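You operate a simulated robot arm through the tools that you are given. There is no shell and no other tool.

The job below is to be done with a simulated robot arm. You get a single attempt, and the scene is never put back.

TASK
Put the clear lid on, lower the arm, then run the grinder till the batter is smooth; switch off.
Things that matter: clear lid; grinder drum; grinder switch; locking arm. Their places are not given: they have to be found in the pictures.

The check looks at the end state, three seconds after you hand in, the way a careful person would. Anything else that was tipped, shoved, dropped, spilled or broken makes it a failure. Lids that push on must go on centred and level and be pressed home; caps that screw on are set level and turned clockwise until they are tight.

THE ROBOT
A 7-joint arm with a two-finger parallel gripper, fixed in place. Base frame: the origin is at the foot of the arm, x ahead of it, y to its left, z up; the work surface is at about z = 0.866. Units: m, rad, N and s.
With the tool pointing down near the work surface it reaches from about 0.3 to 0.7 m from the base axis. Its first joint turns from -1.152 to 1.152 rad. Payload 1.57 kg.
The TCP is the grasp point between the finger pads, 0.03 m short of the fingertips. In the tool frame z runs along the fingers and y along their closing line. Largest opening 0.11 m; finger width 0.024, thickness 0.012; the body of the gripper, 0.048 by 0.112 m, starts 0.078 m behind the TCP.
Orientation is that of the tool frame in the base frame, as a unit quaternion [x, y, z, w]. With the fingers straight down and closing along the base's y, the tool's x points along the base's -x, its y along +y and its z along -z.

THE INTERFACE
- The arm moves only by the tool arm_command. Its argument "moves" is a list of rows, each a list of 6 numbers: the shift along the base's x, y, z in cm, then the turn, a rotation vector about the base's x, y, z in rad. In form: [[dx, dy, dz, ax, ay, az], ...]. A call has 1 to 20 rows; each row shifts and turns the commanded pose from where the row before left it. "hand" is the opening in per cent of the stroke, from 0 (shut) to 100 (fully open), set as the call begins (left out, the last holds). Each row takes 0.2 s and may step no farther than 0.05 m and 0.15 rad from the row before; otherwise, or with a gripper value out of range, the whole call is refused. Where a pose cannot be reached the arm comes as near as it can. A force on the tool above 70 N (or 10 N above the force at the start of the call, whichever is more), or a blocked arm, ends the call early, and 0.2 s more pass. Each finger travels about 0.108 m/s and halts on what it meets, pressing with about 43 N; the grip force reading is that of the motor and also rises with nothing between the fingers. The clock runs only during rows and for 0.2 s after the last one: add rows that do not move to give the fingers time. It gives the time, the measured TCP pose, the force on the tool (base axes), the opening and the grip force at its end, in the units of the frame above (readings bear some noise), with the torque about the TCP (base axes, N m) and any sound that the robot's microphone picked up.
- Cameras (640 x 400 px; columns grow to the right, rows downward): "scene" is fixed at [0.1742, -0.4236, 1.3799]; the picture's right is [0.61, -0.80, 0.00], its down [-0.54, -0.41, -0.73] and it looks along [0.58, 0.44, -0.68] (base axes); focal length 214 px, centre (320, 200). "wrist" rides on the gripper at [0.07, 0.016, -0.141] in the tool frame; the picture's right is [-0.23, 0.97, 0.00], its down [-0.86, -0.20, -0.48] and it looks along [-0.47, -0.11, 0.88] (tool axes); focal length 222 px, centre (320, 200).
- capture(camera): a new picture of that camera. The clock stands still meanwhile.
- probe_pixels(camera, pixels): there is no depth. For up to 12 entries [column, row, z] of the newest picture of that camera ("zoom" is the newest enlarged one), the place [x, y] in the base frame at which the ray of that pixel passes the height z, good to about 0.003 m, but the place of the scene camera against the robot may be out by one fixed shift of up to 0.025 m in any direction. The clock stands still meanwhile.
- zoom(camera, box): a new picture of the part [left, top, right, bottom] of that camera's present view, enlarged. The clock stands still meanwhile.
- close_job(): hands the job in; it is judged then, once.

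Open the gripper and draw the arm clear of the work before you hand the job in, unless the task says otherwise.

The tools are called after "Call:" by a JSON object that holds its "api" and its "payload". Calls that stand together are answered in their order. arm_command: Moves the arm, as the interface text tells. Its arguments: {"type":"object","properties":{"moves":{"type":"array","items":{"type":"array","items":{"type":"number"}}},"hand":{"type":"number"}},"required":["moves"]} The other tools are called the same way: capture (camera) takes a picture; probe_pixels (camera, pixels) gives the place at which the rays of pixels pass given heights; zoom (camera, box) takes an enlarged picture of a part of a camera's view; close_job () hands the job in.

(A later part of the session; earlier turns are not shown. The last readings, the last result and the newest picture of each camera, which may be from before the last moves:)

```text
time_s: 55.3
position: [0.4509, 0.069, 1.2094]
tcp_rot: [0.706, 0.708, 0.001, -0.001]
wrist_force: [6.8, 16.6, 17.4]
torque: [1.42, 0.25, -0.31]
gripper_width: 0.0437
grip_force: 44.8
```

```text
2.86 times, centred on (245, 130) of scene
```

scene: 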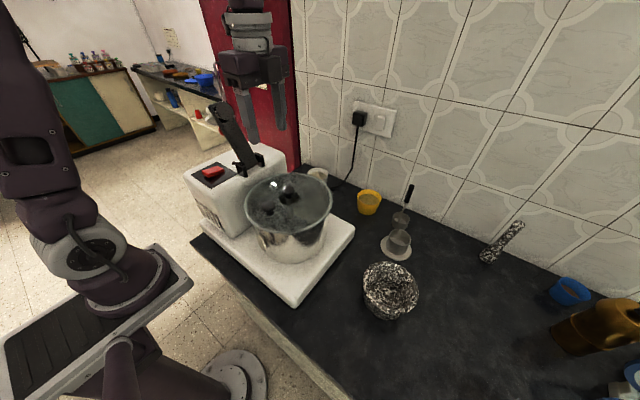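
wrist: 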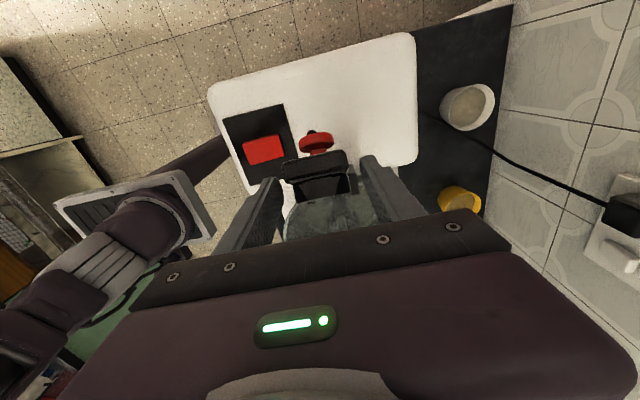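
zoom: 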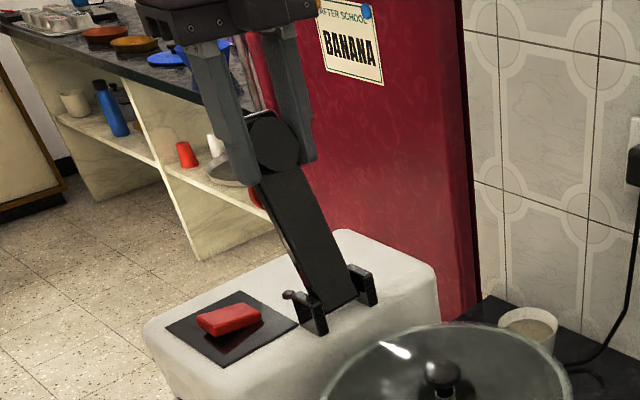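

The bar follows (now about 72° from horizontal) with modest forces; the upward 17 N says the arc radius is slightly small, so I add a little outward and continue.

Call:
{"api": "arm_command", "payload": {"moves": [[0, -0.7, 0.18, 0, 0, 0], [0, -0.7, 0.14, 0, 0, 0], [0, 0, 0, 0, 0, 0]]}}

Call:
{"api": "arm_command", "payload": {"moves": [[0, -0.7, 0.08, 0, 0, 0], [0, -0.7, 0.04, 0, 0, 0], [0, 0, 0, 0, 0, 0]]}}

```text
time_s: 56.1
position: [0.4503, 0.0563, 1.2109]
tcp_rot: [0.706, 0.708, 0.0, 0.0]
wrist_force: [8.5, 10.3, -0.2]
torque: [1.37, -0.71, 0.34]
gripper_width: 0.0435
grip_force: 44.6
```

```text
time_s: 56.9
position: [0.4488, 0.0412, 1.2135]
tcp_rot: [0.707, 0.707, 0.001, 0.0]
wrist_force: [13.8, 13.1, 12.1]
torque: [1.58, 0.13, -0.25]
gripper_width: 0.0439
grip_force: 45.2
```

Call:
{"api": "zoom", "payload": {"camera": "scene", "box": [180, 60, 310, 200]}}

Call:
{"api": "zoom", "payload": {"camera": "wrist", "box": [230, 80, 430, 230]}}

```text
2.86 times, centred on (245, 130) of scene
```

zoom: 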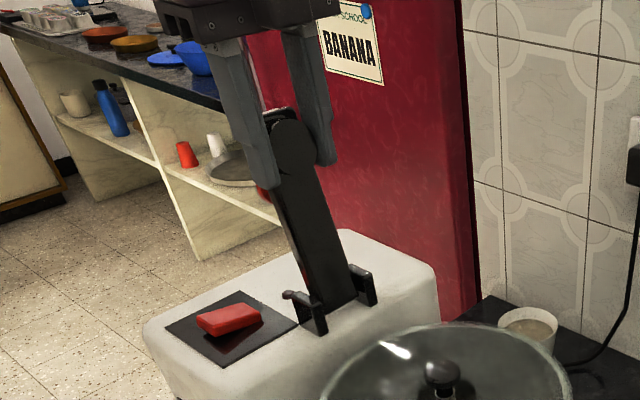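

```text
2.67 times, centred on (330, 155) of wrist
```

zoom: 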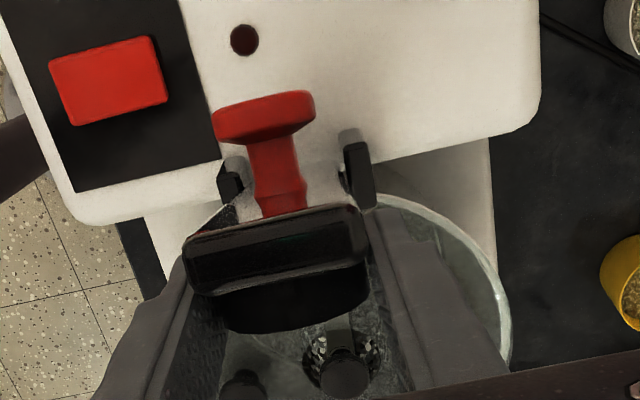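

Nearly vertical and tracking well. I continue over the top in small steps, easing x by a hair.

Call:
{"api": "arm_command", "payload": {"moves": [[0.05, -0.7, 0.03, 0, 0, 0], [0, -0.7, 0.0, 0, 0, 0], [0, 0, 0, 0, 0, 0]]}}

Call:
{"api": "arm_command", "payload": {"moves": [[0, -0.7, -0.04, 0, 0, 0], [0, -0.7, -0.1, 0, 0, 0], [0, 0, 0, 0, 0, 0]]}}

Call:
{"api": "arm_command", "payload": {"moves": [[0, -0.69, -0.14, 0, 0, 0], [0, -0.68, -0.18, 0, 0, 0], [0, 0, 0, 0, 0, 0]]}}

```text
time_s: 57.7
position: [0.4499, 0.0278, 1.2144]
tcp_rot: [0.706, 0.708, -0.001, -0.001]
wrist_force: [-4.5, 11.2, -0.2]
torque: [1.46, -1.02, 0.33]
gripper_width: 0.0435
grip_force: 45.4
```

```text
time_s: 58.5
position: [0.4497, 0.0137, 1.2131]
tcp_rot: [0.707, 0.707, 0.0, 0.0]
wrist_force: [1.1, 9.3, 15.8]
torque: [1.51, 0.01, 0.01]
gripper_width: 0.0441
grip_force: 45.3
```

```text
time_s: 59.3
position: [0.4494, -0.0001, 1.2101]
tcp_rot: [0.707, 0.707, 0.0, 0.0]
wrist_force: [13.3, 2.2, 24.4]
torque: [1.15, 0.25, -0.27]
gripper_width: 0.0435
grip_force: 45.2
```

Past vertical now (γ≈105°); forces fine with 24 N outward, so I relax outward a bit as I continue.

Call:
{"api": "arm_command", "payload": {"moves": [[0.03, -0.61, -0.1, 0, 0, 0], [0, -0.61, -0.17, 0, 0, 0], [0, 0, 0, 0, 0, 0]]}}

Call:
{"api": "arm_command", "payload": {"moves": [[0, -0.65, -0.24, 0, 0, 0], [0, -0.64, -0.28, 0, 0, 0], [0, 0, 0, 0, 0, 0]]}}

Call:
{"api": "zoom", "payload": {"camera": "scene", "box": [180, 60, 310, 200]}}

```text
time_s: 60.1
position: [0.4492, -0.0112, 1.2062]
tcp_rot: [0.707, 0.708, 0.0, -0.001]
wrist_force: [14.2, 5.2, 7.5]
torque: [1.11, -0.11, -0.31]
gripper_width: 0.0415
grip_force: 45.1
```

```text
time_s: 60.9
position: [0.4493, -0.0248, 1.2005]
tcp_rot: [0.706, 0.708, 0.0, -0.001]
wrist_force: [10.8, 3.3, 16.2]
torque: [1.44, -0.16, -0.41]
gripper_width: 0.0413
grip_force: 44.8
```

```text
2.86 times, centred on (245, 130) of scene
```

zoom: 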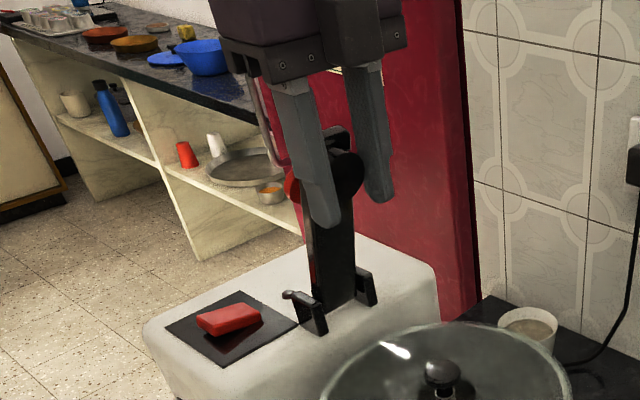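

Width fell to 0.0413, so the pad is slipping a little in the grip. I check how the bar sits between the fingers.

Call:
{"api": "capture", "payload": {"camera": "wrist"}}

Call:
{"api": "zoom", "payload": {"camera": "wrist", "box": [230, 80, 430, 230]}}

Call:
{"api": "zoom", "payload": {"camera": "scene", "box": [225, 80, 295, 180]}}

```text
taken
```

wrist: 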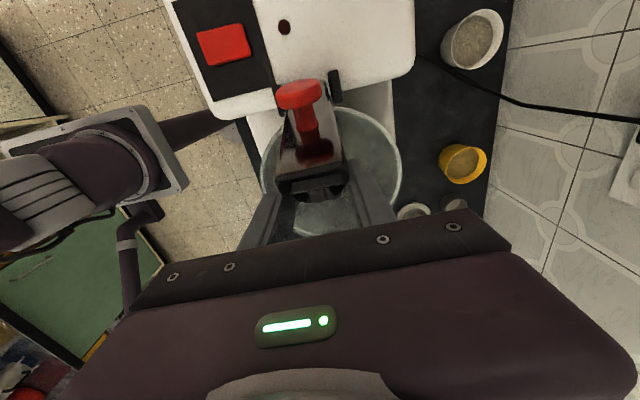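

```text
2.67 times, centred on (330, 155) of wrist
```

zoom: 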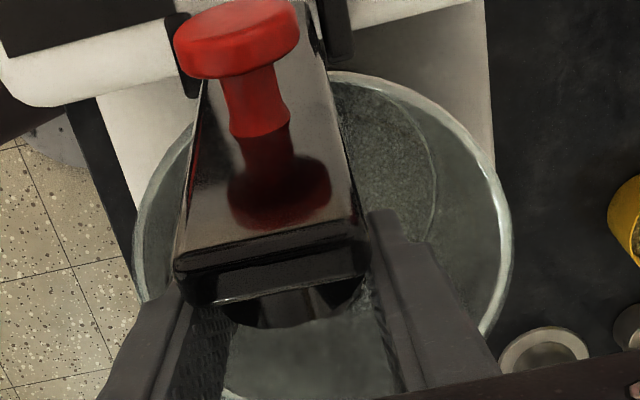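

```text
4.00 times, centred on (260, 130) of scene
```

zoom: 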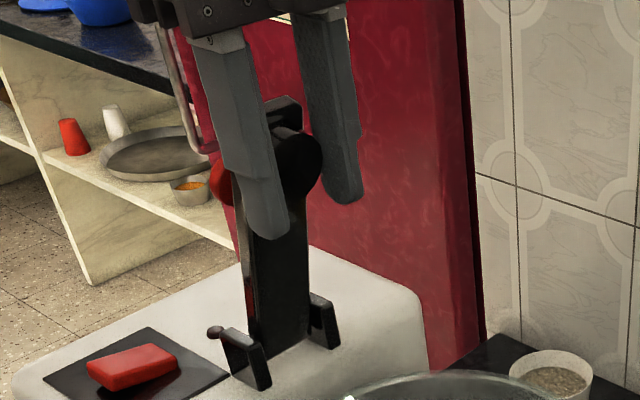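

The bar is at about 103°, lagging the tool slightly because the tool isn't rotating with it. I now add a matching tool rotation about x while continuing the arc.

Call:
{"api": "arm_command", "payload": {"moves": [[0, -0.4, -0.15, 0.08, 0, 0], [0, -0.5, -0.25, 0.08, 0, 0], [0, 0, 0, 0, 0, 0]]}}

Call:
{"api": "zoom", "payload": {"camera": "wrist", "box": [230, 80, 430, 230]}}

```text
time_s: 61.7
position: [0.45, -0.033, 1.1959]
tcp_rot: [0.705, 0.705, 0.056, -0.058]
wrist_force: [6.7, -4.2, -17.2]
torque: [-1.35, 0.13, -0.23]
gripper_width: 0.0416
grip_force: 45.6
```

```text
2.67 times, centred on (330, 155) of wrist
```

zoom: 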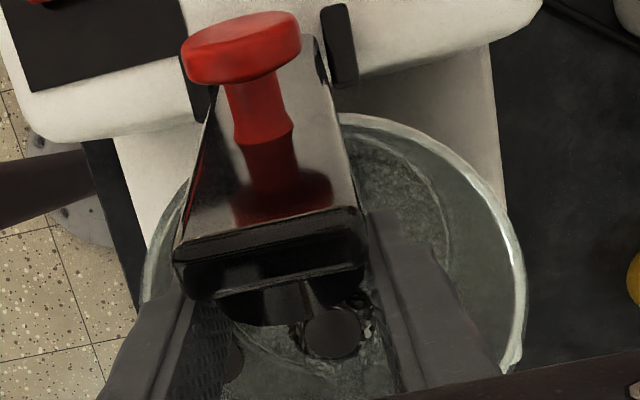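

Torque flipped sign, so the rotation drives the bar forward as wanted. I continue the arc with matched rotation (about 0.05 rad per 3°).

Call:
{"api": "arm_command", "payload": {"moves": [[0, -0.58, -0.42, 0.05, 0, 0], [0, -0.57, -0.42, 0.05, 0, 0], [0, 0, 0, 0, 0, 0]]}}

Call:
{"api": "arm_command", "payload": {"moves": [[0, -0.56, -0.43, 0.05, 0, 0], [0, -0.54, -0.45, 0.05, 0, 0], [0, 0, 0, 0, 0, 0]]}}

Call:
{"api": "zoom", "payload": {"camera": "scene", "box": [200, 80, 330, 220]}}

```text
time_s: 62.5
position: [0.4509, -0.0452, 1.1892]
tcp_rot: [0.7, 0.702, 0.092, -0.093]
wrist_force: [-12.2, -1.2, 11.2]
torque: [0.79, 0.4, 0.06]
gripper_width: 0.0413
grip_force: 44.6
```

```text
time_s: 63.3
position: [0.4495, -0.0555, 1.1811]
tcp_rot: [0.695, 0.696, 0.126, -0.128]
wrist_force: [-21.0, -9.2, 24.5]
torque: [1.23, 0.18, 0.12]
gripper_width: 0.0415
grip_force: 45.2
```

```text
2.86 times, centred on (265, 150) of scene
```

zoom: 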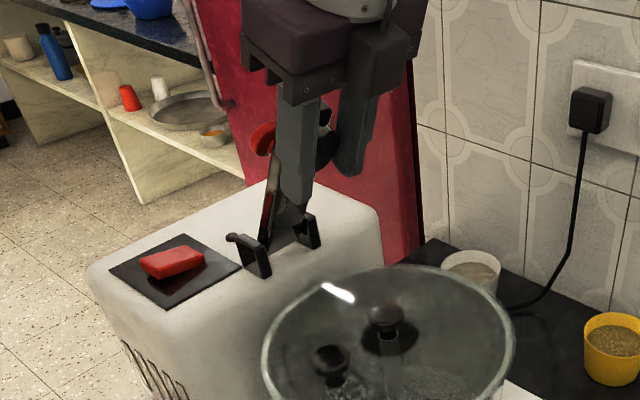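

Tracking continues (γ≈130°), with some outward radial and x load. I correct both slightly and carry on.

Call:
{"api": "arm_command", "payload": {"moves": [[-0.06, -0.57, -0.4, 0.05, 0, 0], [-0.03, -0.53, -0.44, 0.05, 0, 0], [0, 0, 0, 0, 0, 0]]}}

Call:
{"api": "arm_command", "payload": {"moves": [[0, -0.48, -0.5, 0.05, 0, 0], [0, -0.46, -0.53, 0.05, 0, 0], [0, 0, 0, 0, 0, 0]]}}

Call:
{"api": "zoom", "payload": {"camera": "scene", "box": [200, 80, 330, 220]}}

Call:
{"api": "zoom", "payload": {"camera": "wrist", "box": [230, 80, 430, 230]}}

```text
time_s: 64.1
position: [0.4507, -0.0666, 1.1725]
tcp_rot: [0.688, 0.689, 0.161, -0.162]
wrist_force: [-8.7, -1.4, -6.6]
torque: [-0.61, -0.11, -0.29]
gripper_width: 0.0411
grip_force: 44.7
```

```text
time_s: 64.9
position: [0.4508, -0.0765, 1.1609]
tcp_rot: [0.679, 0.679, 0.195, -0.197]
wrist_force: [-9.5, 4.2, -12.5]
torque: [-0.92, 0.05, 0.17]
gripper_width: 0.0415
grip_force: 45.6
```

```text
2.86 times, centred on (265, 150) of scene
```

zoom: 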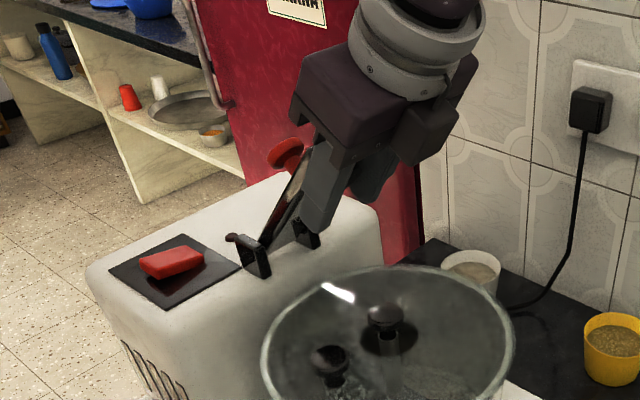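

```text
2.67 times, centred on (330, 155) of wrist
```

zoom: 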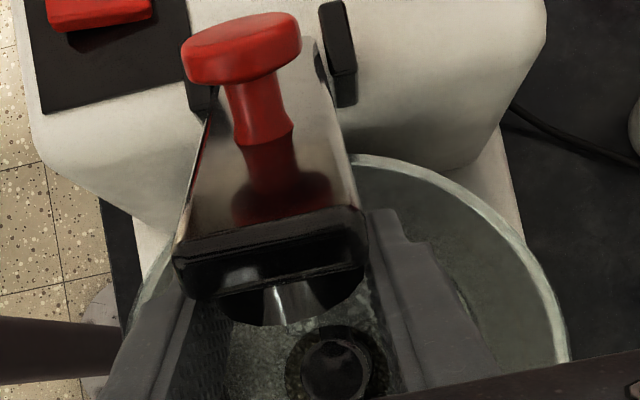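

The bar now moves rigidly with the tool (about 135°), forces low. I continue the arc with matched rotation.

Call:
{"api": "arm_command", "payload": {"moves": [[-0.03, -0.43, -0.6, 0.05, 0, 0], [0, -0.41, -0.62, 0.05, 0, 0], [0, 0, 0, 0, 0, 0]]}}

Call:
{"api": "arm_command", "payload": {"moves": [[0, -0.39, -0.63, 0.05, 0, 0], [0, -0.36, -0.65, 0.05, 0, 0], [0, 0, 0, 0, 0, 0]]}}

Call:
{"api": "zoom", "payload": {"camera": "scene", "box": [200, 80, 360, 240]}}

Call:
{"api": "zoom", "payload": {"camera": "wrist", "box": [230, 80, 430, 230]}}

```text
time_s: 65.7
position: [0.4507, -0.0842, 1.1489]
tcp_rot: [0.668, 0.669, 0.23, -0.229]
wrist_force: [2.9, 2.3, 11.4]
torque: [1.38, -0.01, -0.14]
gripper_width: 0.0415
grip_force: 44.7
```

```text
time_s: 66.5
position: [0.4499, -0.0926, 1.1365]
tcp_rot: [0.656, 0.657, 0.262, -0.262]
wrist_force: [9.0, 5.3, -5.4]
torque: [-0.2, 0.03, -0.31]
gripper_width: 0.0416
grip_force: 45.1
```

```text
2.50 times, centred on (280, 160) of scene
```

zoom: 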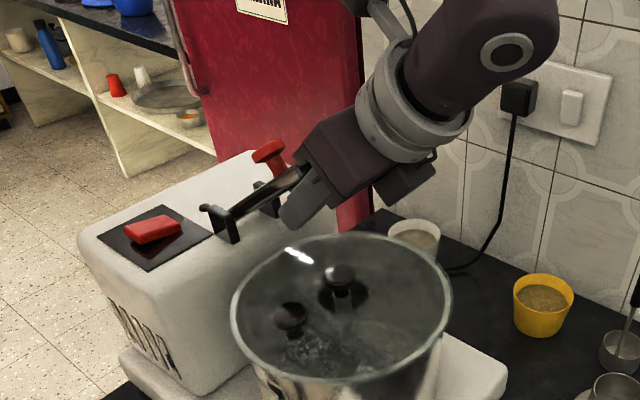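

```text
2.67 times, centred on (330, 155) of wrist
```

zoom: 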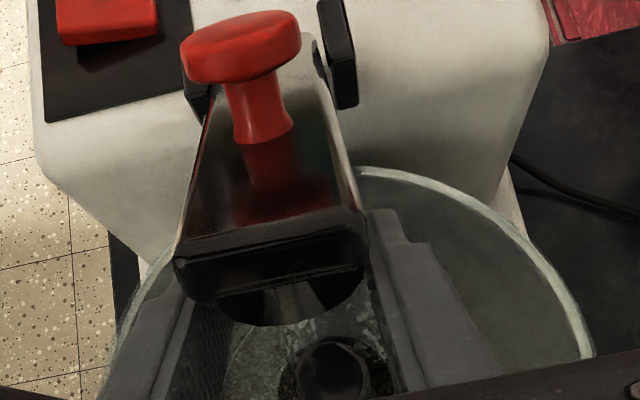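

Bar is at about 143°, moving rigidly, with good clearance below. I continue to roughly 155°.

Call:
{"api": "arm_command", "payload": {"moves": [[0.02, -0.33, -0.67, 0.05, 0, 0], [0, -0.29, -0.68, 0.05, 0, 0], [0, 0, 0, 0, 0, 0]]}}

Call:
{"api": "arm_command", "payload": {"moves": [[0, -0.26, -0.7, 0.05, 0, 0], [0, -0.22, -0.71, 0.05, 0, 0], [0, 0, 0, 0, 0, 0]]}}

Call:
{"api": "zoom", "payload": {"camera": "scene", "box": [200, 80, 360, 240]}}

Call:
{"api": "zoom", "payload": {"camera": "wrist", "box": [230, 80, 430, 230]}}

```text
time_s: 67.3
position: [0.4506, -0.0982, 1.1239]
tcp_rot: [0.642, 0.643, 0.295, -0.296]
wrist_force: [11.4, 17.4, -12.1]
torque: [-0.55, 0.46, -0.27]
gripper_width: 0.0413
grip_force: 44.7
```

```text
time_s: 68.1
position: [0.4494, -0.1031, 1.11]
tcp_rot: [0.626, 0.628, 0.327, -0.326]
wrist_force: [20.2, 15.3, 1.3]
torque: [0.92, 0.31, -0.06]
gripper_width: 0.0412
grip_force: 44.8
```

```text
2.50 times, centred on (280, 160) of scene
```

zoom: 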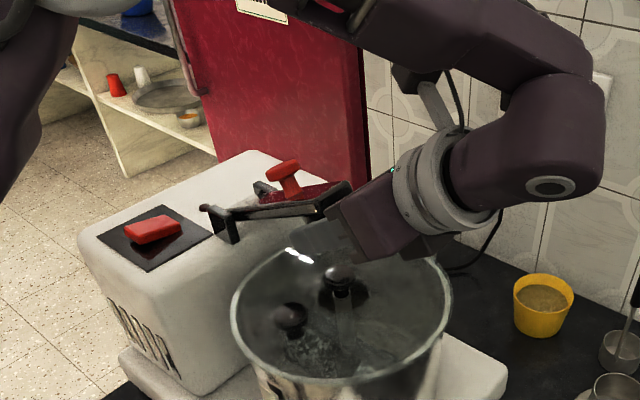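

```text
2.67 times, centred on (330, 155) of wrist
```

zoom: 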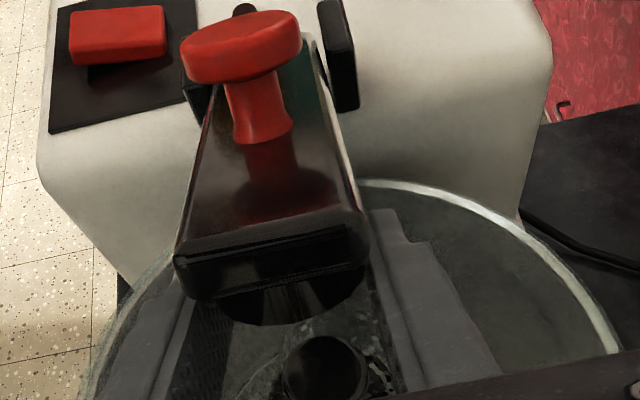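

Bar is at about 155° with the pad above the shaft. I continue, correcting x and the radial pull slightly.

Call:
{"api": "arm_command", "payload": {"moves": [[0.05, -0.14, -0.72, 0.05, 0, 0], [0, -0.14, -0.72, 0.05, 0, 0], [0, 0, 0, 0, 0, 0]]}}

Call:
{"api": "arm_command", "payload": {"moves": [[0, -0.1, -0.73, 0.05, 0, 0], [0, -0.07, -0.73, 0.05, 0, 0], [0, 0, 0, 0, 0, 0]]}}

Call:
{"api": "zoom", "payload": {"camera": "scene", "box": [200, 80, 360, 240]}}

Call:
{"api": "zoom", "payload": {"camera": "wrist", "box": [230, 80, 430, 230]}}

```text
time_s: 68.9
position: [0.4505, -0.1052, 1.0952]
tcp_rot: [0.608, 0.611, 0.356, -0.359]
wrist_force: [-2.2, 20.0, 0.5]
torque: [0.66, 0.08, 0.27]
gripper_width: 0.0414
grip_force: 44.9
```

```text
time_s: 69.7
position: [0.4496, -0.1086, 1.079]
tcp_rot: [0.59, 0.592, 0.387, -0.388]
wrist_force: [3.8, -0.3, 7.6]
torque: [1.2, 0.07, -0.18]
gripper_width: 0.0412
grip_force: 45.4
```

```text
2.50 times, centred on (280, 160) of scene
```

zoom: 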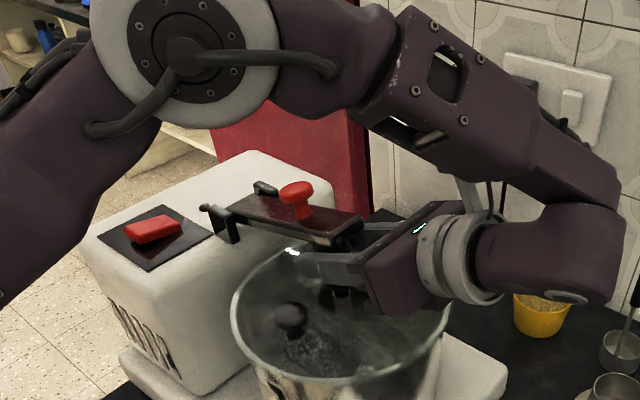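

```text
2.67 times, centred on (330, 155) of wrist
```

zoom: 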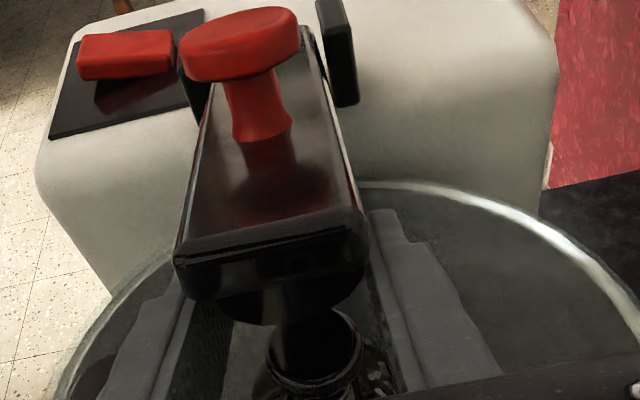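

Bar at about 167°, pad just above the shaft cap. I finish with smaller steps, watching for the pad touching the shaft.

Call:
{"api": "arm_command", "payload": {"moves": [[0, -0.03, -0.37, 0.026, 0, 0], [0, -0.02, -0.37, 0.026, 0, 0], [0, 0, 0, 0, 0, 0]]}}

Call:
{"api": "arm_command", "payload": {"moves": [[0, 0, -0.37, 0.026, 0, 0], [0, 0, -0.37, 0.026, 0, 0], [0, 0, 0, 0, 0, 0]]}}

Call:
{"api": "zoom", "payload": {"camera": "scene", "box": [200, 100, 360, 260]}}

Call:
{"api": "zoom", "payload": {"camera": "wrist", "box": [230, 80, 430, 230]}}

```text
time_s: 70.5
position: [0.4502, -0.1075, 1.0717]
tcp_rot: [0.581, 0.582, 0.402, -0.403]
wrist_force: [-1.5, 7.7, 1.2]
torque: [0.37, 0.24, -0.02]
gripper_width: 0.0414
grip_force: 45.2
```

```text
time_s: 71.3
position: [0.4492, -0.1097, 1.0647]
tcp_rot: [0.57, 0.572, 0.417, -0.417]
wrist_force: [-1.7, 9.1, -7.7]
torque: [-0.82, 0.04, 0.01]
gripper_width: 0.0414
grip_force: 45.1
```

```text
2.50 times, centred on (280, 180) of scene
```

zoom: 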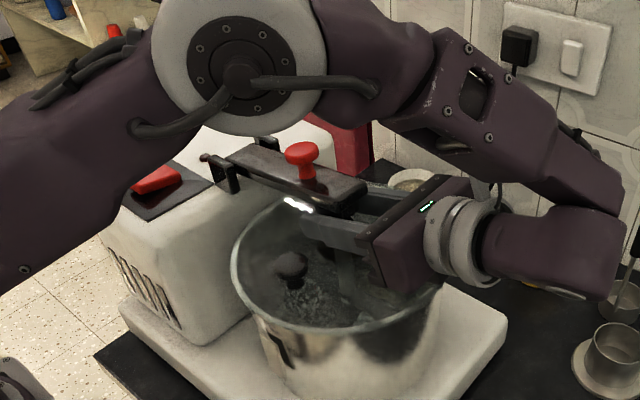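

```text
2.67 times, centred on (330, 155) of wrist
```

zoom: 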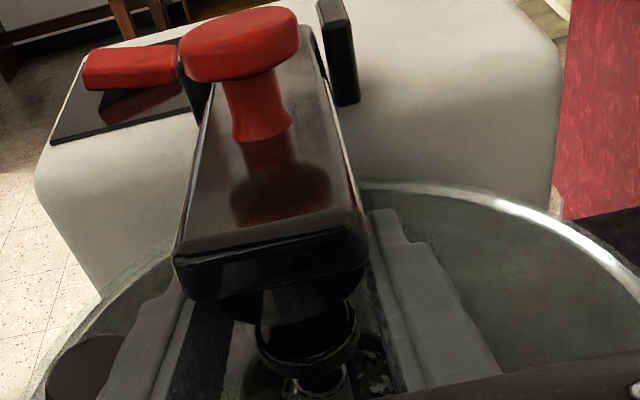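

Pad closely above the shaft cap, at about 173°. I go on in small steps until contact.

Call:
{"api": "arm_command", "payload": {"moves": [[0, 0.04, -0.36, 0.026, 0, 0], [0, 0.03, -0.36, 0.026, 0, 0], [0, 0, 0, 0, 0, 0]]}}

Call:
{"api": "arm_command", "payload": {"moves": [[0, 0.03, -0.3, 0.022, 0, 0], [0, 0.03, -0.2, 0.015, 0, 0], [0, 0, 0, 0, 0, 0]]}}

Call:
{"api": "zoom", "payload": {"camera": "scene", "box": [200, 100, 360, 260]}}

Call:
{"api": "zoom", "payload": {"camera": "wrist", "box": [230, 80, 430, 230]}}

```text
time_s: 72.1
position: [0.4504, -0.1071, 1.0565]
tcp_rot: [0.56, 0.56, 0.433, -0.431]
wrist_force: [-1.8, -2.5, -7.6]
torque: [-0.96, 0.05, 0.06]
gripper_width: 0.0416
grip_force: 45.3
```

```text
time_s: 72.9
position: [0.4493, -0.1084, 1.0542]
tcp_rot: [0.551, 0.552, 0.442, -0.443]
wrist_force: [-7.4, -4.8, -10.2]
torque: [-1.25, 0.07, 0.18]
gripper_width: 0.0416
grip_force: 45.2
```

```text
2.50 times, centred on (280, 180) of scene
```

zoom: 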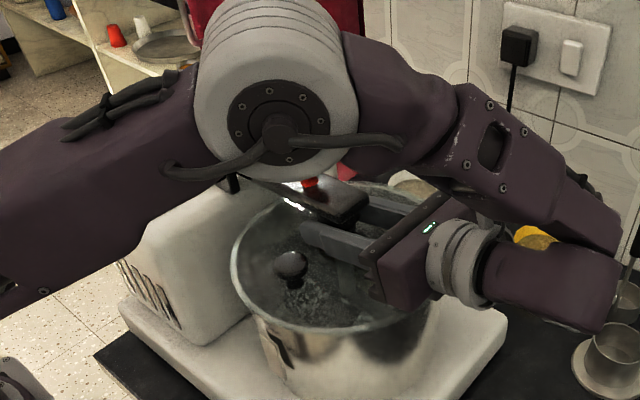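

```text
2.67 times, centred on (330, 155) of wrist
```

zoom: 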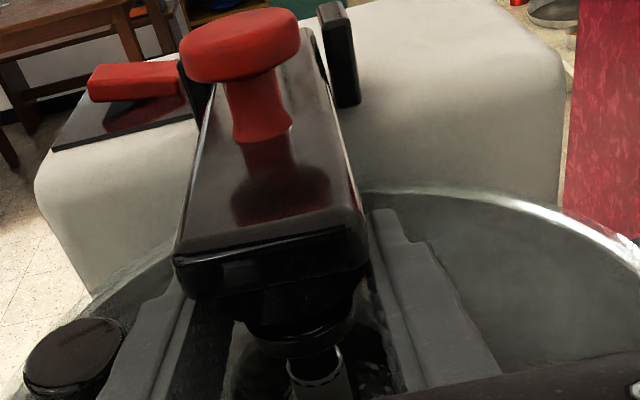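

Pad looks to be at the shaft cap (wrist (315,340) in zoom), bar ≈178°. I nudge further down in tiny steps to feel the contact.

Call:
{"api": "arm_command", "payload": {"moves": [[0, 0.02, -0.15, 0.005, 0, 0], [0, 0, 0, 0, 0, 0]]}}

Call:
{"api": "arm_command", "payload": {"moves": [[0, 0.02, -0.15, 0.005, 0, 0], [0, 0, 0, 0, 0, 0]]}}

Call:
{"api": "zoom", "payload": {"camera": "wrist", "box": [230, 80, 430, 230]}}

```text
time_s: 73.5
position: [0.4493, -0.1063, 1.0526]
tcp_rot: [0.55, 0.55, 0.446, -0.443]
wrist_force: [-2.3, -8.5, -0.3]
torque: [0.25, 0.46, 0.01]
gripper_width: 0.0412
grip_force: 45.1
```

```text
time_s: 74.1
position: [0.4498, -0.1069, 1.05]
tcp_rot: [0.548, 0.55, 0.446, -0.446]
wrist_force: [-1.9, -11.7, 7.8]
torque: [1.42, 0.05, -0.02]
gripper_width: 0.0413
grip_force: 45.2
```

```text
2.67 times, centred on (330, 155) of wrist
```

zoom: 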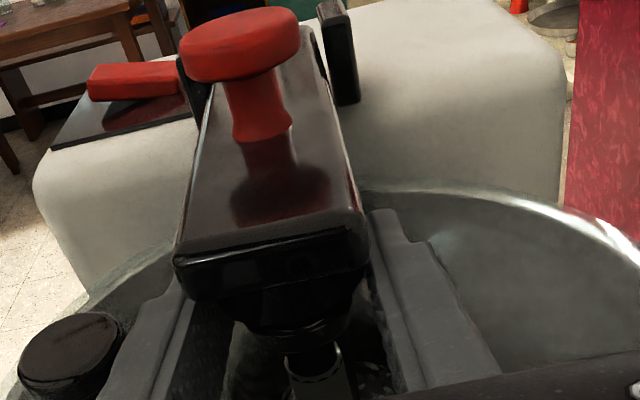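

Still compliant, so a little further down with readings.

Call:
{"api": "arm_command", "payload": {"moves": [[0, 0.02, -0.15, 0.02, 0, 0], [0, 0, 0, 0, 0, 0]]}}

Call:
{"api": "arm_command", "payload": {"moves": [[0, 0.02, -0.15, 0.02, 0, 0], [0, 0, 0, 0, 0, 0]]}}

Call:
{"api": "zoom", "payload": {"camera": "wrist", "box": [270, 150, 390, 230]}}

Call:
{"api": "capture", "payload": {"camera": "scene"}}

```text
time_s: 74.7
position: [0.449, -0.1062, 1.0484]
tcp_rot: [0.543, 0.547, 0.45, -0.451]
wrist_force: [-3.8, -1.5, 23.5]
torque: [-4.39, 0.18, 0.3]
gripper_width: 0.0411
grip_force: 45.0
```

```text
time_s: 75.2
position: [0.4502, -0.1066, 1.0514]
tcp_rot: [0.537, 0.543, 0.457, -0.455]
wrist_force: [-6.8, 3.7, 14.9]
torque: [-2.9, 0.67, 0.06]
gripper_width: 0.0416
grip_force: 45.2
stopped in row 2: the force on the tool passed its limit at 75 N (the readings are from after the stop); the commanded pose is now the measured one
```

```text
5.00 times, centred on (330, 190) of wrist
```

zoom: 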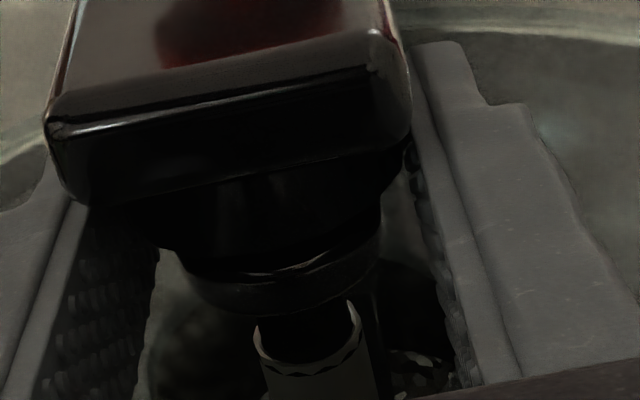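

```text
taken
```

scene: 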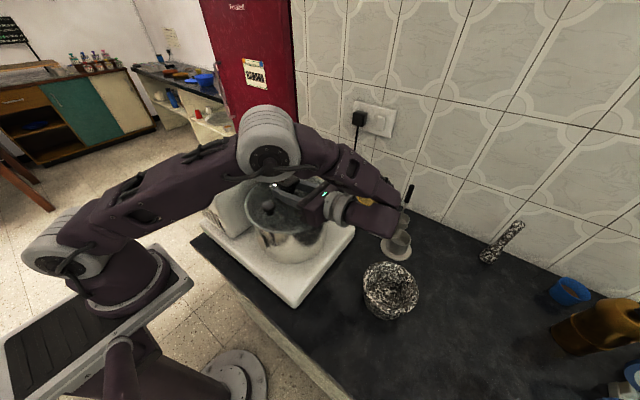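

Firm contact: the pad is pressed on the shaft cap (75 N stop). I open the fingers slightly (to about 0.05 m, clear of the lid knob) and check that the arm stays down.

Call:
{"api": "arm_command", "payload": {"moves": [[0, 0, 0, 0, 0, 0], [0, 0, 0, 0, 0, 0], [0, 0, 0, 0, 0, 0]], "hand": 47}}

Call:
{"api": "zoom", "payload": {"camera": "wrist", "box": [230, 80, 430, 230]}}

```text
time_s: 76.0
position: [0.4509, -0.1074, 1.0517]
tcp_rot: [0.537, 0.543, 0.458, -0.454]
wrist_force: [-1.4, -1.4, 30.5]
torque: [-2.71, 0.21, -0.18]
gripper_width: 0.0519
grip_force: 0.0
```

```text
2.67 times, centred on (330, 155) of wrist
```

zoom: 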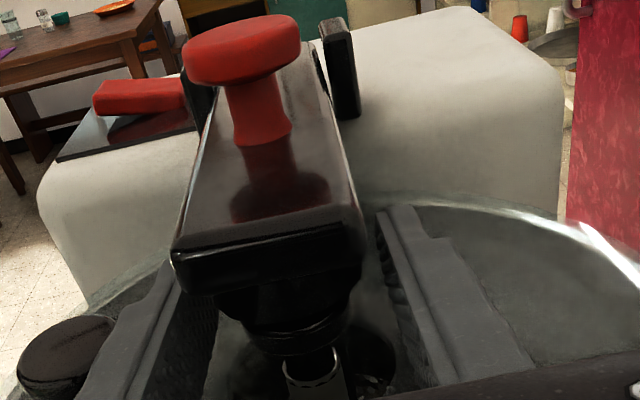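

Open fingers but still 30 N up with torque -2.7 N·m about x, meaning the hand itself is touching something about 9 cm behind the TCP (near the lid's -y edge). I look closely before moving.

Call:
{"api": "zoom", "payload": {"camera": "scene", "box": [235, 150, 405, 270]}}

Call:
{"api": "zoom", "payload": {"camera": "scene", "box": [280, 170, 360, 240]}}

```text
3.33 times, centred on (320, 210) of scene
```

zoom: 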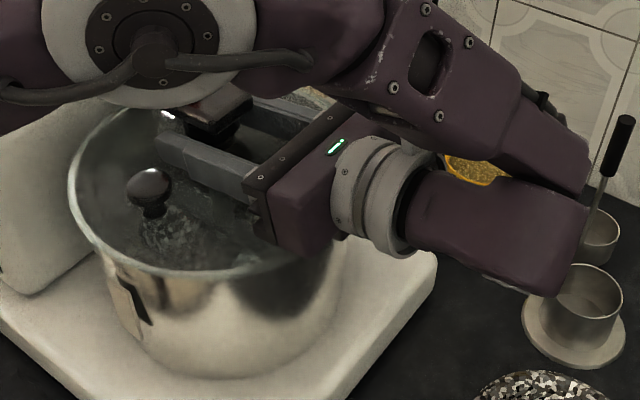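

```text
5.71 times, centred on (320, 205) of scene
```

zoom: 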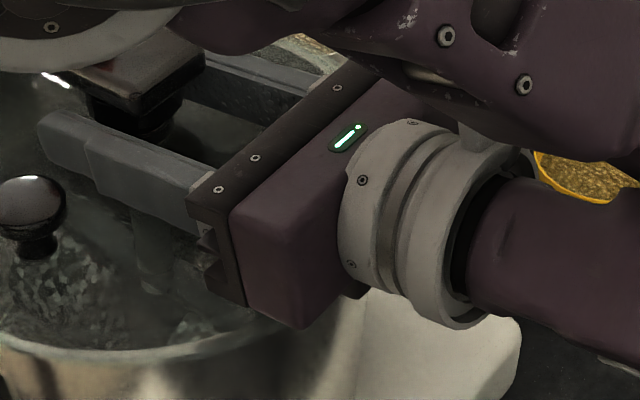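

The hand's body is resting on the lid's front edge (scene zoom (280,315)), so the last load went there. I lift slightly to unload, then withdraw in -y with the fingers open, and rotate back toward vertical once clear.

Call:
{"api": "arm_command", "payload": {"moves": [[0, 0, 0.4, 0, 0, 0], [0, 0, 0.4, 0, 0, 0], [0, 0, 0, 0, 0, 0]]}}

Call:
{"api": "zoom", "payload": {"camera": "wrist", "box": [230, 80, 430, 230]}}

```text
time_s: 76.8
position: [0.451, -0.1061, 1.0585]
tcp_rot: [0.538, 0.542, 0.458, -0.455]
wrist_force: [-0.6, 0.5, 0.2]
torque: [-0.02, -0.04, 0.0]
gripper_width: 0.0516
grip_force: 0.0
```

```text
2.67 times, centred on (330, 155) of wrist
```

zoom: 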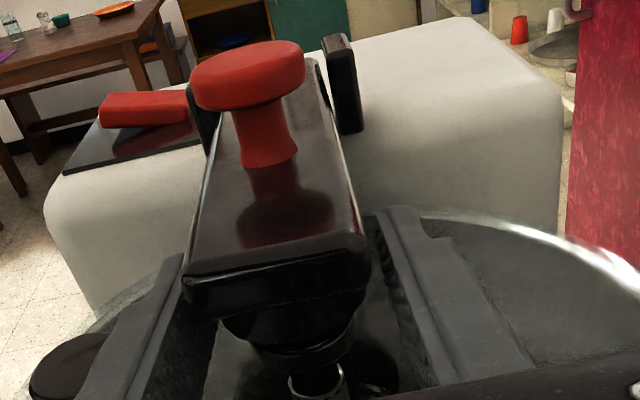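

Free of contact now. I withdraw the fingers along -y and upward.

Call:
{"api": "arm_command", "payload": {"moves": [[0, -1, 0.2, 0, 0, 0], [0, -2, 0.5, 0, 0, 0], [0, -2, 0.8, 0, 0, 0], [0, -2, 1, 0, 0, 0], [0, 0, 1, -0.14, 0, 0], [0, 0, 1.5, -0.14, 0, 0], [0, 0, 1.5, -0.14, 0, 0], [0, 0, 1.5, -0.14, 0, 0], [0, 0, 1.5, -0.14, 0, 0], [0, 0, 1, -0.14, 0, 0], [0, 0, 0, -0.14, 0, 0], [0, 0, 0, -0.14, 0, 0], [0, 0, 0, -0.14, 0, 0], [0, 0, 0, -0.14, 0, 0], [0, 0, 0, 0, 0, 0]]}}

Call:
{"api": "capture", "payload": {"camera": "wrist"}}

Call:
{"api": "capture", "payload": {"camera": "scene"}}

```text
time_s: 80.0
position: [0.4519, -0.1763, 1.1645]
tcp_rot: [0.704, 0.71, 0.001, -0.001]
wrist_force: [0.3, 0.2, -0.3]
torque: [-0.02, 0.02, -0.03]
gripper_width: 0.0515
grip_force: 0.1
```

```text
taken
```

wrist: 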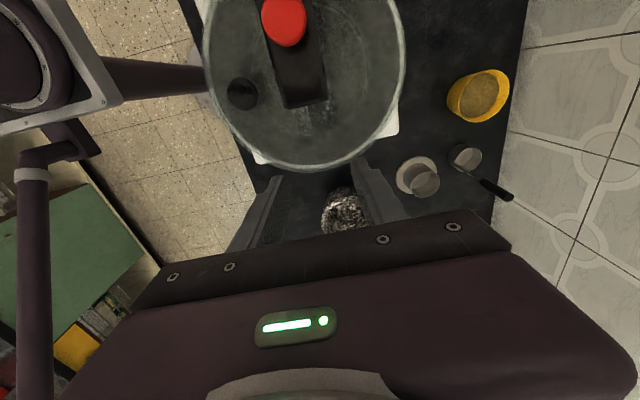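

```text
taken
```

scene: 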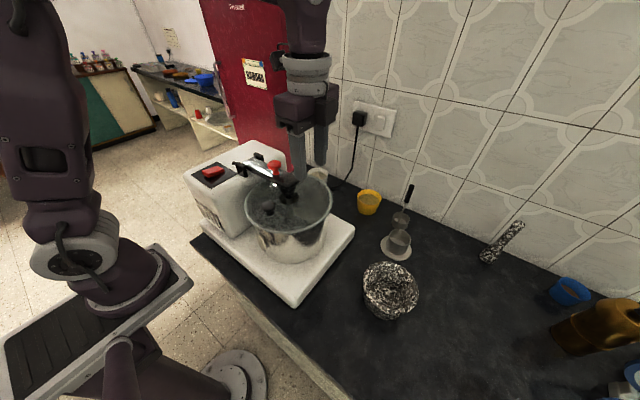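

The arm is down over the drum. I zoom in to check whether the pad sits on the shaft and the lid is still centred and level.

Call:
{"api": "zoom", "payload": {"camera": "scene", "box": [215, 145, 345, 265]}}

Call:
{"api": "zoom", "payload": {"camera": "scene", "box": [240, 160, 310, 210]}}

Call:
{"api": "zoom", "payload": {"camera": "wrist", "box": [195, 0, 415, 180]}}

```text
3.33 times, centred on (280, 205) of scene
```

zoom: 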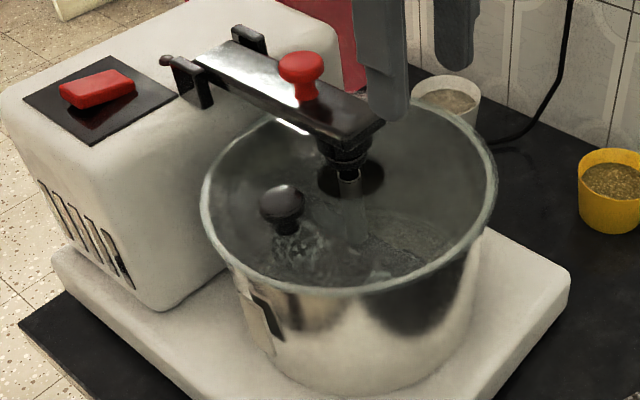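

```text
8.00 times, centred on (275, 185) of scene
```

zoom: 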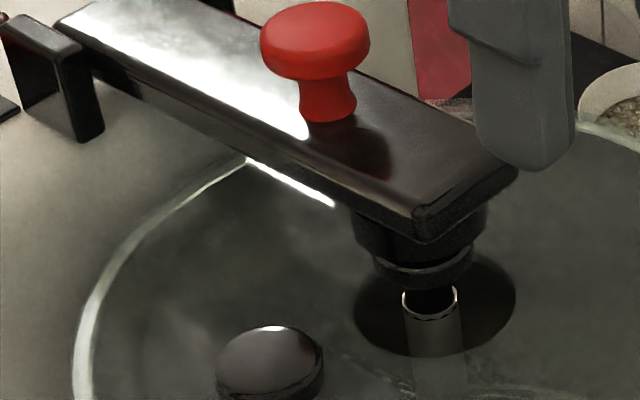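

```text
2.22 times, centred on (305, 90) of wrist
```

zoom: 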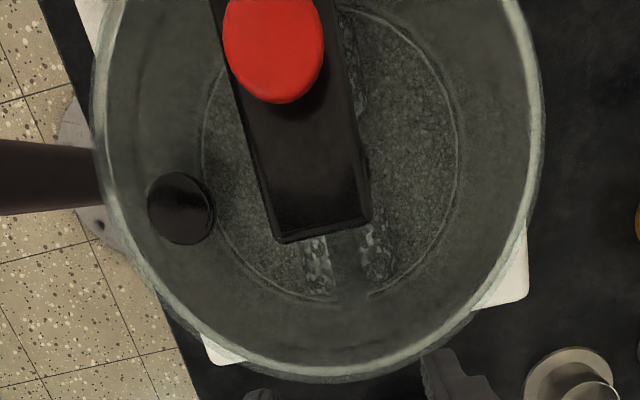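

The pad sits on the shaft cap and the lid hole is unmoved (within about 1 mm). I now press the arm home by pushing gently on its red knob (measured at (0.451,-0.067), top about 1.11) with closed fingers.

Call:
{"api": "arm_command", "payload": {"moves": [[0, 0, 2, 0, 0, 0], [0, 3, 1, 0, 0, 0], [0, 4, 0, 0, 0, 0], [0, 3.8, 0, 0, 0, 0], [0, 0, -2, 0, 0, 0], [0, 0, -1, 0, 0, 0], [0, 0, 0, 0, 0, 0]], "hand": 0}}

Call:
{"api": "zoom", "payload": {"camera": "wrist", "box": [230, 80, 430, 230]}}

Call:
{"api": "zoom", "payload": {"camera": "scene", "box": [215, 125, 345, 245]}}

```text
time_s: 81.6
position: [0.4505, -0.0695, 1.1644]
tcp_rot: [0.704, 0.71, 0.001, -0.002]
wrist_force: [-0.1, 0.3, -0.2]
torque: [-0.02, 0.02, 0.0]
gripper_width: 0.0001
grip_force: 21.7
```

```text
2.67 times, centred on (330, 155) of wrist
```

zoom: 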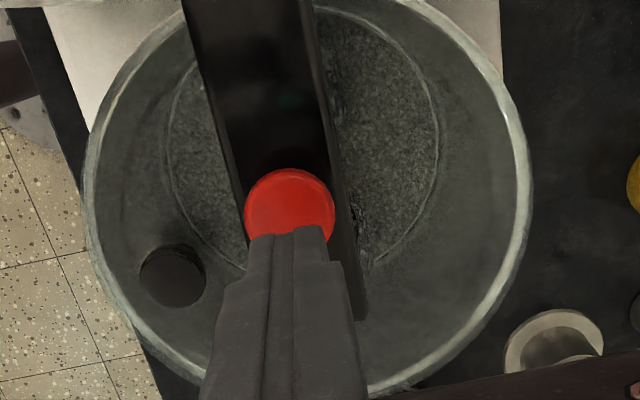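

```text
3.33 times, centred on (280, 185) of scene
```

zoom: 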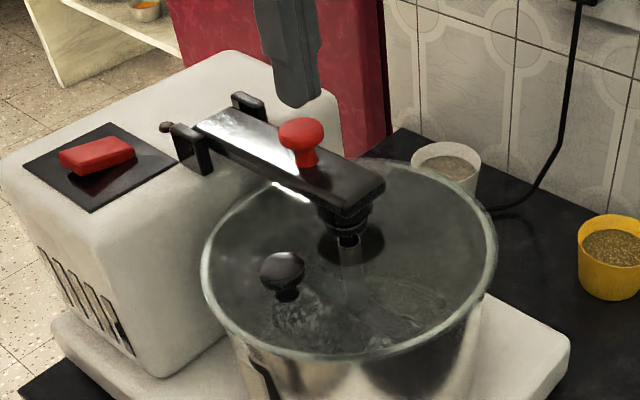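

Fingertips are above the knob, about 5 mm short in y. I shift and lower in fine steps to press.

Call:
{"api": "arm_command", "payload": {"moves": [[0, 0.5, -0.7, 0, 0, 0], [0, 0, -0.4, 0, 0, 0], [0, 0, -0.2, 0, 0, 0], [0, 0, -0.1, 0, 0, 0], [0, 0, 0, 0, 0, 0]]}}

Call:
{"api": "arm_command", "payload": {"moves": [[0, 0, -0.1, 0, 0, 0], [0, 0, -0.1, 0, 0, 0], [0, 0, 0, 0, 0, 0]]}}

```text
time_s: 82.8
position: [0.4501, -0.0642, 1.1487]
tcp_rot: [0.704, 0.71, 0.002, -0.001]
wrist_force: [0.6, 0.1, 0.0]
torque: [-0.01, 0.01, -0.02]
gripper_width: 0.0
grip_force: 21.5
```

```text
time_s: 83.6
position: [0.4511, -0.0638, 1.1472]
tcp_rot: [0.704, 0.71, 0.0, -0.001]
wrist_force: [-0.5, 0.9, 0.1]
torque: [0.02, -0.03, -0.01]
gripper_width: 0.0
grip_force: 21.1
```

Call:
{"api": "arm_command", "payload": {"moves": [[0, 0, -0.1, 0, 0, 0], [0, 0, -0.1, 0, 0, 0], [0, 0, 0, 0, 0, 0]]}}

Call:
{"api": "arm_command", "payload": {"moves": [[0, 0, -0.08, 0, 0, 0], [0, 0, -0.07, 0, 0, 0], [0, 0, 0, 0, 0, 0]]}}

Call:
{"api": "arm_command", "payload": {"moves": [[0, 0, -0.08, 0, 0, 0], [0, 0, -0.07, 0, 0, 0], [0, 0, 0, 0, 0, 0]]}}

```text
time_s: 84.4
position: [0.4523, -0.0622, 1.1446]
tcp_rot: [0.705, 0.71, 0.001, -0.002]
wrist_force: [0.2, 0.0, -0.7]
torque: [0.01, 0.03, 0.03]
gripper_width: 0.0
grip_force: 21.3
```

```text
time_s: 85.2
position: [0.4508, -0.0638, 1.1441]
tcp_rot: [0.704, 0.71, 0.002, -0.001]
wrist_force: [0.0, 0.2, 0.0]
torque: [-0.01, 0.06, 0.02]
gripper_width: 0.0
grip_force: 21.8
```

```text
time_s: 86.0
position: [0.4509, -0.0639, 1.1424]
tcp_rot: [0.704, 0.71, 0.002, -0.002]
wrist_force: [-0.3, 0.1, 0.3]
torque: [-0.02, -0.02, -0.01]
gripper_width: 0.0001
grip_force: 21.2
```

No contact yet (tips at about 1.112). I continue in 1 mm steps.

Call:
{"api": "arm_command", "payload": {"moves": [[0, 0, -0.1, 0, 0, 0], [0, 0, -0.05, 0, 0, 0], [0, 0, 0, 0, 0, 0]]}}

Call:
{"api": "arm_command", "payload": {"moves": [[0, 0, -0.1, 0, 0, 0], [0, 0, -0.05, 0, 0, 0], [0, 0, 0, 0, 0, 0]]}}

Call:
{"api": "zoom", "payload": {"camera": "scene", "box": [240, 140, 310, 200]}}

```text
time_s: 86.8
position: [0.4505, -0.0646, 1.1415]
tcp_rot: [0.704, 0.71, 0.002, -0.002]
wrist_force: [0.5, 0.3, -1.1]
torque: [-0.01, 0.0, -0.06]
gripper_width: 0.0002
grip_force: 21.2
```

```text
time_s: 87.6
position: [0.4495, -0.0648, 1.1414]
tcp_rot: [0.705, 0.71, 0.001, -0.002]
wrist_force: [0.0, -0.6, 0.4]
torque: [0.01, 0.06, -0.03]
gripper_width: 0.0
grip_force: 21.3
```

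```text
6.67 times, centred on (275, 170) of scene
```

zoom: 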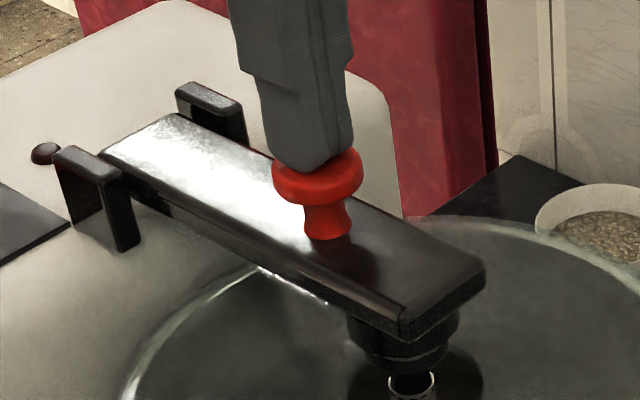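

Call:
{"api": "arm_command", "payload": {"moves": [[0, 0, -0.1, 0, 0, 0], [0, 0, -0.05, 0, 0, 0], [0, 0, 0, 0, 0, 0]]}}

Call:
{"api": "arm_command", "payload": {"moves": [[0, 0, -0.1, 0, 0, 0], [0, 0, 0, 0, 0, 0]]}}

Call:
{"api": "arm_command", "payload": {"moves": [[0, 0, -0.1, 0, 0, 0], [0, 0, 0, 0, 0, 0]]}}

```text
time_s: 88.4
position: [0.4512, -0.0655, 1.1386]
tcp_rot: [0.704, 0.71, 0.001, -0.001]
wrist_force: [-0.7, 0.2, 0.6]
torque: [0.03, -0.01, -0.01]
gripper_width: 0.0002
grip_force: 21.4
```

```text
time_s: 89.0
position: [0.4503, -0.0637, 1.1387]
tcp_rot: [0.704, 0.71, 0.002, -0.001]
wrist_force: [0.8, -0.4, 10.0]
torque: [-0.14, 0.0, -0.11]
gripper_width: 0.0
grip_force: 21.5
```

```text
time_s: 89.6
position: [0.4505, -0.0635, 1.1374]
tcp_rot: [0.704, 0.71, 0.002, 0.0]
wrist_force: [-1.8, -0.6, 40.8]
torque: [0.02, 0.14, -0.14]
gripper_width: 0.0
grip_force: 21.5
```

Contact with 10 N then 41 N within about 1 mm: the locking arm is firmly down on the shaft. I lift off and move to the -x side of the switch for a close look at the rocker's tilt.

Call:
{"api": "arm_command", "payload": {"moves": [[0, 0, 1, 0, 0, 0], [0, 0, 4, 0, 0, 0], [0, 0, 2, 0, 0, 0], [-2, 1, 0, 0, 0, 0.143], [-2, 1, 0, 0, 0, 0.143], [-2, 1, 0, 0, 0, 0.143], [-2, 1, 0, 0, 0, 0.143], [-2, 1, 0, 0, 0, 0.143], [-2, 1, 0, 0, 0, 0.143], [-2, 1, 0, 0, 0, 0.143], [-1, 1, 0, 0, 0, 0.143], [0, 1, 0, 0, 0, 0.143], [0, 1, 0, 0, 0, 0.143], [0, 1, 0, 0, 0, 0.141], [0, 0, 0, 0, 0, 0]]}}

Call:
{"api": "arm_command", "payload": {"moves": [[0, 0, 0, 0, -0.14, 0], [0, 0, 0, 0, -0.14, 0], [0, 0, 0, 0, -0.14, 0], [0, 0, 0, 0, -0.14, 0], [0, 0, 0, 0, 0, 0]]}}

Call:
{"api": "capture", "payload": {"camera": "wrist"}}

Call:
{"api": "capture", "payload": {"camera": "scene"}}

```text
time_s: 92.8
position: [0.3007, 0.0466, 1.2066]
tcp_rot: [-0.005, 1.0, 0.0, -0.001]
wrist_force: [0.3, 0.5, -0.4]
torque: [0.01, 0.0, -0.03]
gripper_width: 0.0
grip_force: 21.9
```

```text
time_s: 94.0
position: [0.3015, 0.0458, 1.2064]
tcp_rot: [-0.004, 0.961, -0.001, 0.275]
wrist_force: [0.1, 0.4, 0.8]
torque: [-0.01, 0.02, 0.01]
gripper_width: 0.0002
grip_force: 21.2
```

```text
taken
```

wrist: 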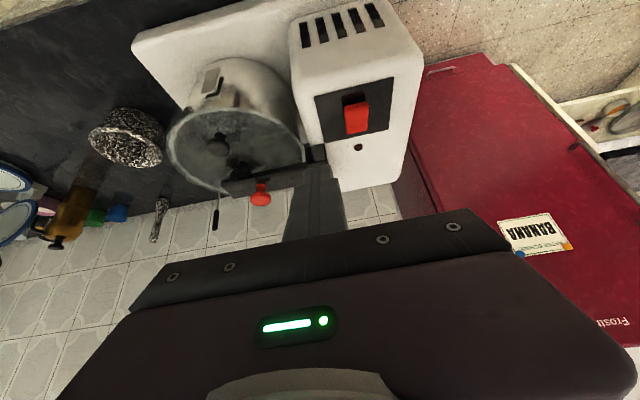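

```text
taken
```

scene: 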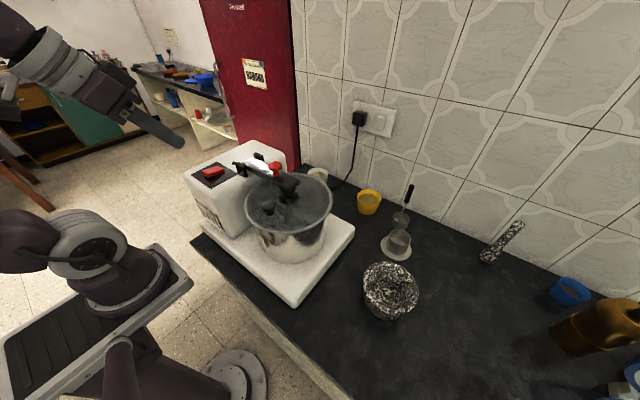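

Call:
{"api": "zoom", "payload": {"camera": "wrist", "box": [310, 70, 400, 160]}}

Call:
{"api": "zoom", "payload": {"camera": "scene", "box": [185, 145, 255, 205]}}

Call:
{"api": "zoom", "payload": {"camera": "wrist", "box": [160, 100, 320, 210]}}

```text
4.44 times, centred on (355, 115) of wrist
```

zoom: 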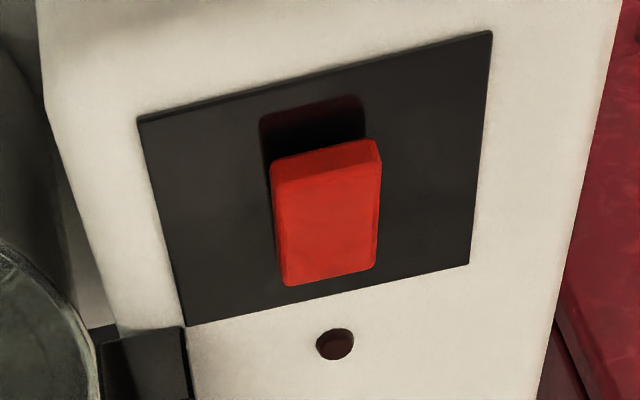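

```text
6.67 times, centred on (220, 175) of scene
```

zoom: 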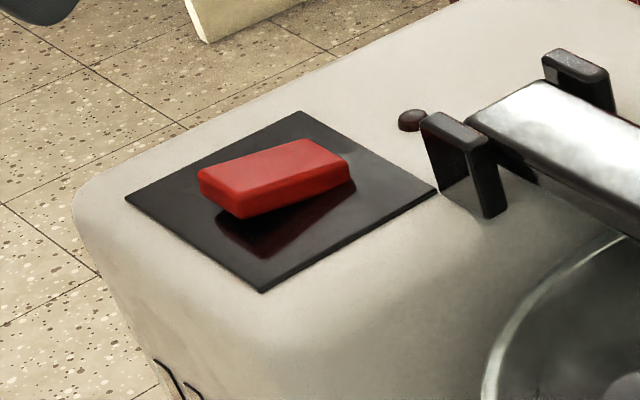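

```text
3.64 times, centred on (240, 155) of wrist
```

zoom: 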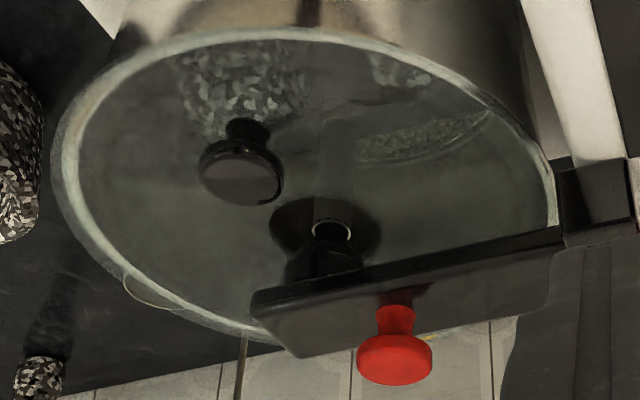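

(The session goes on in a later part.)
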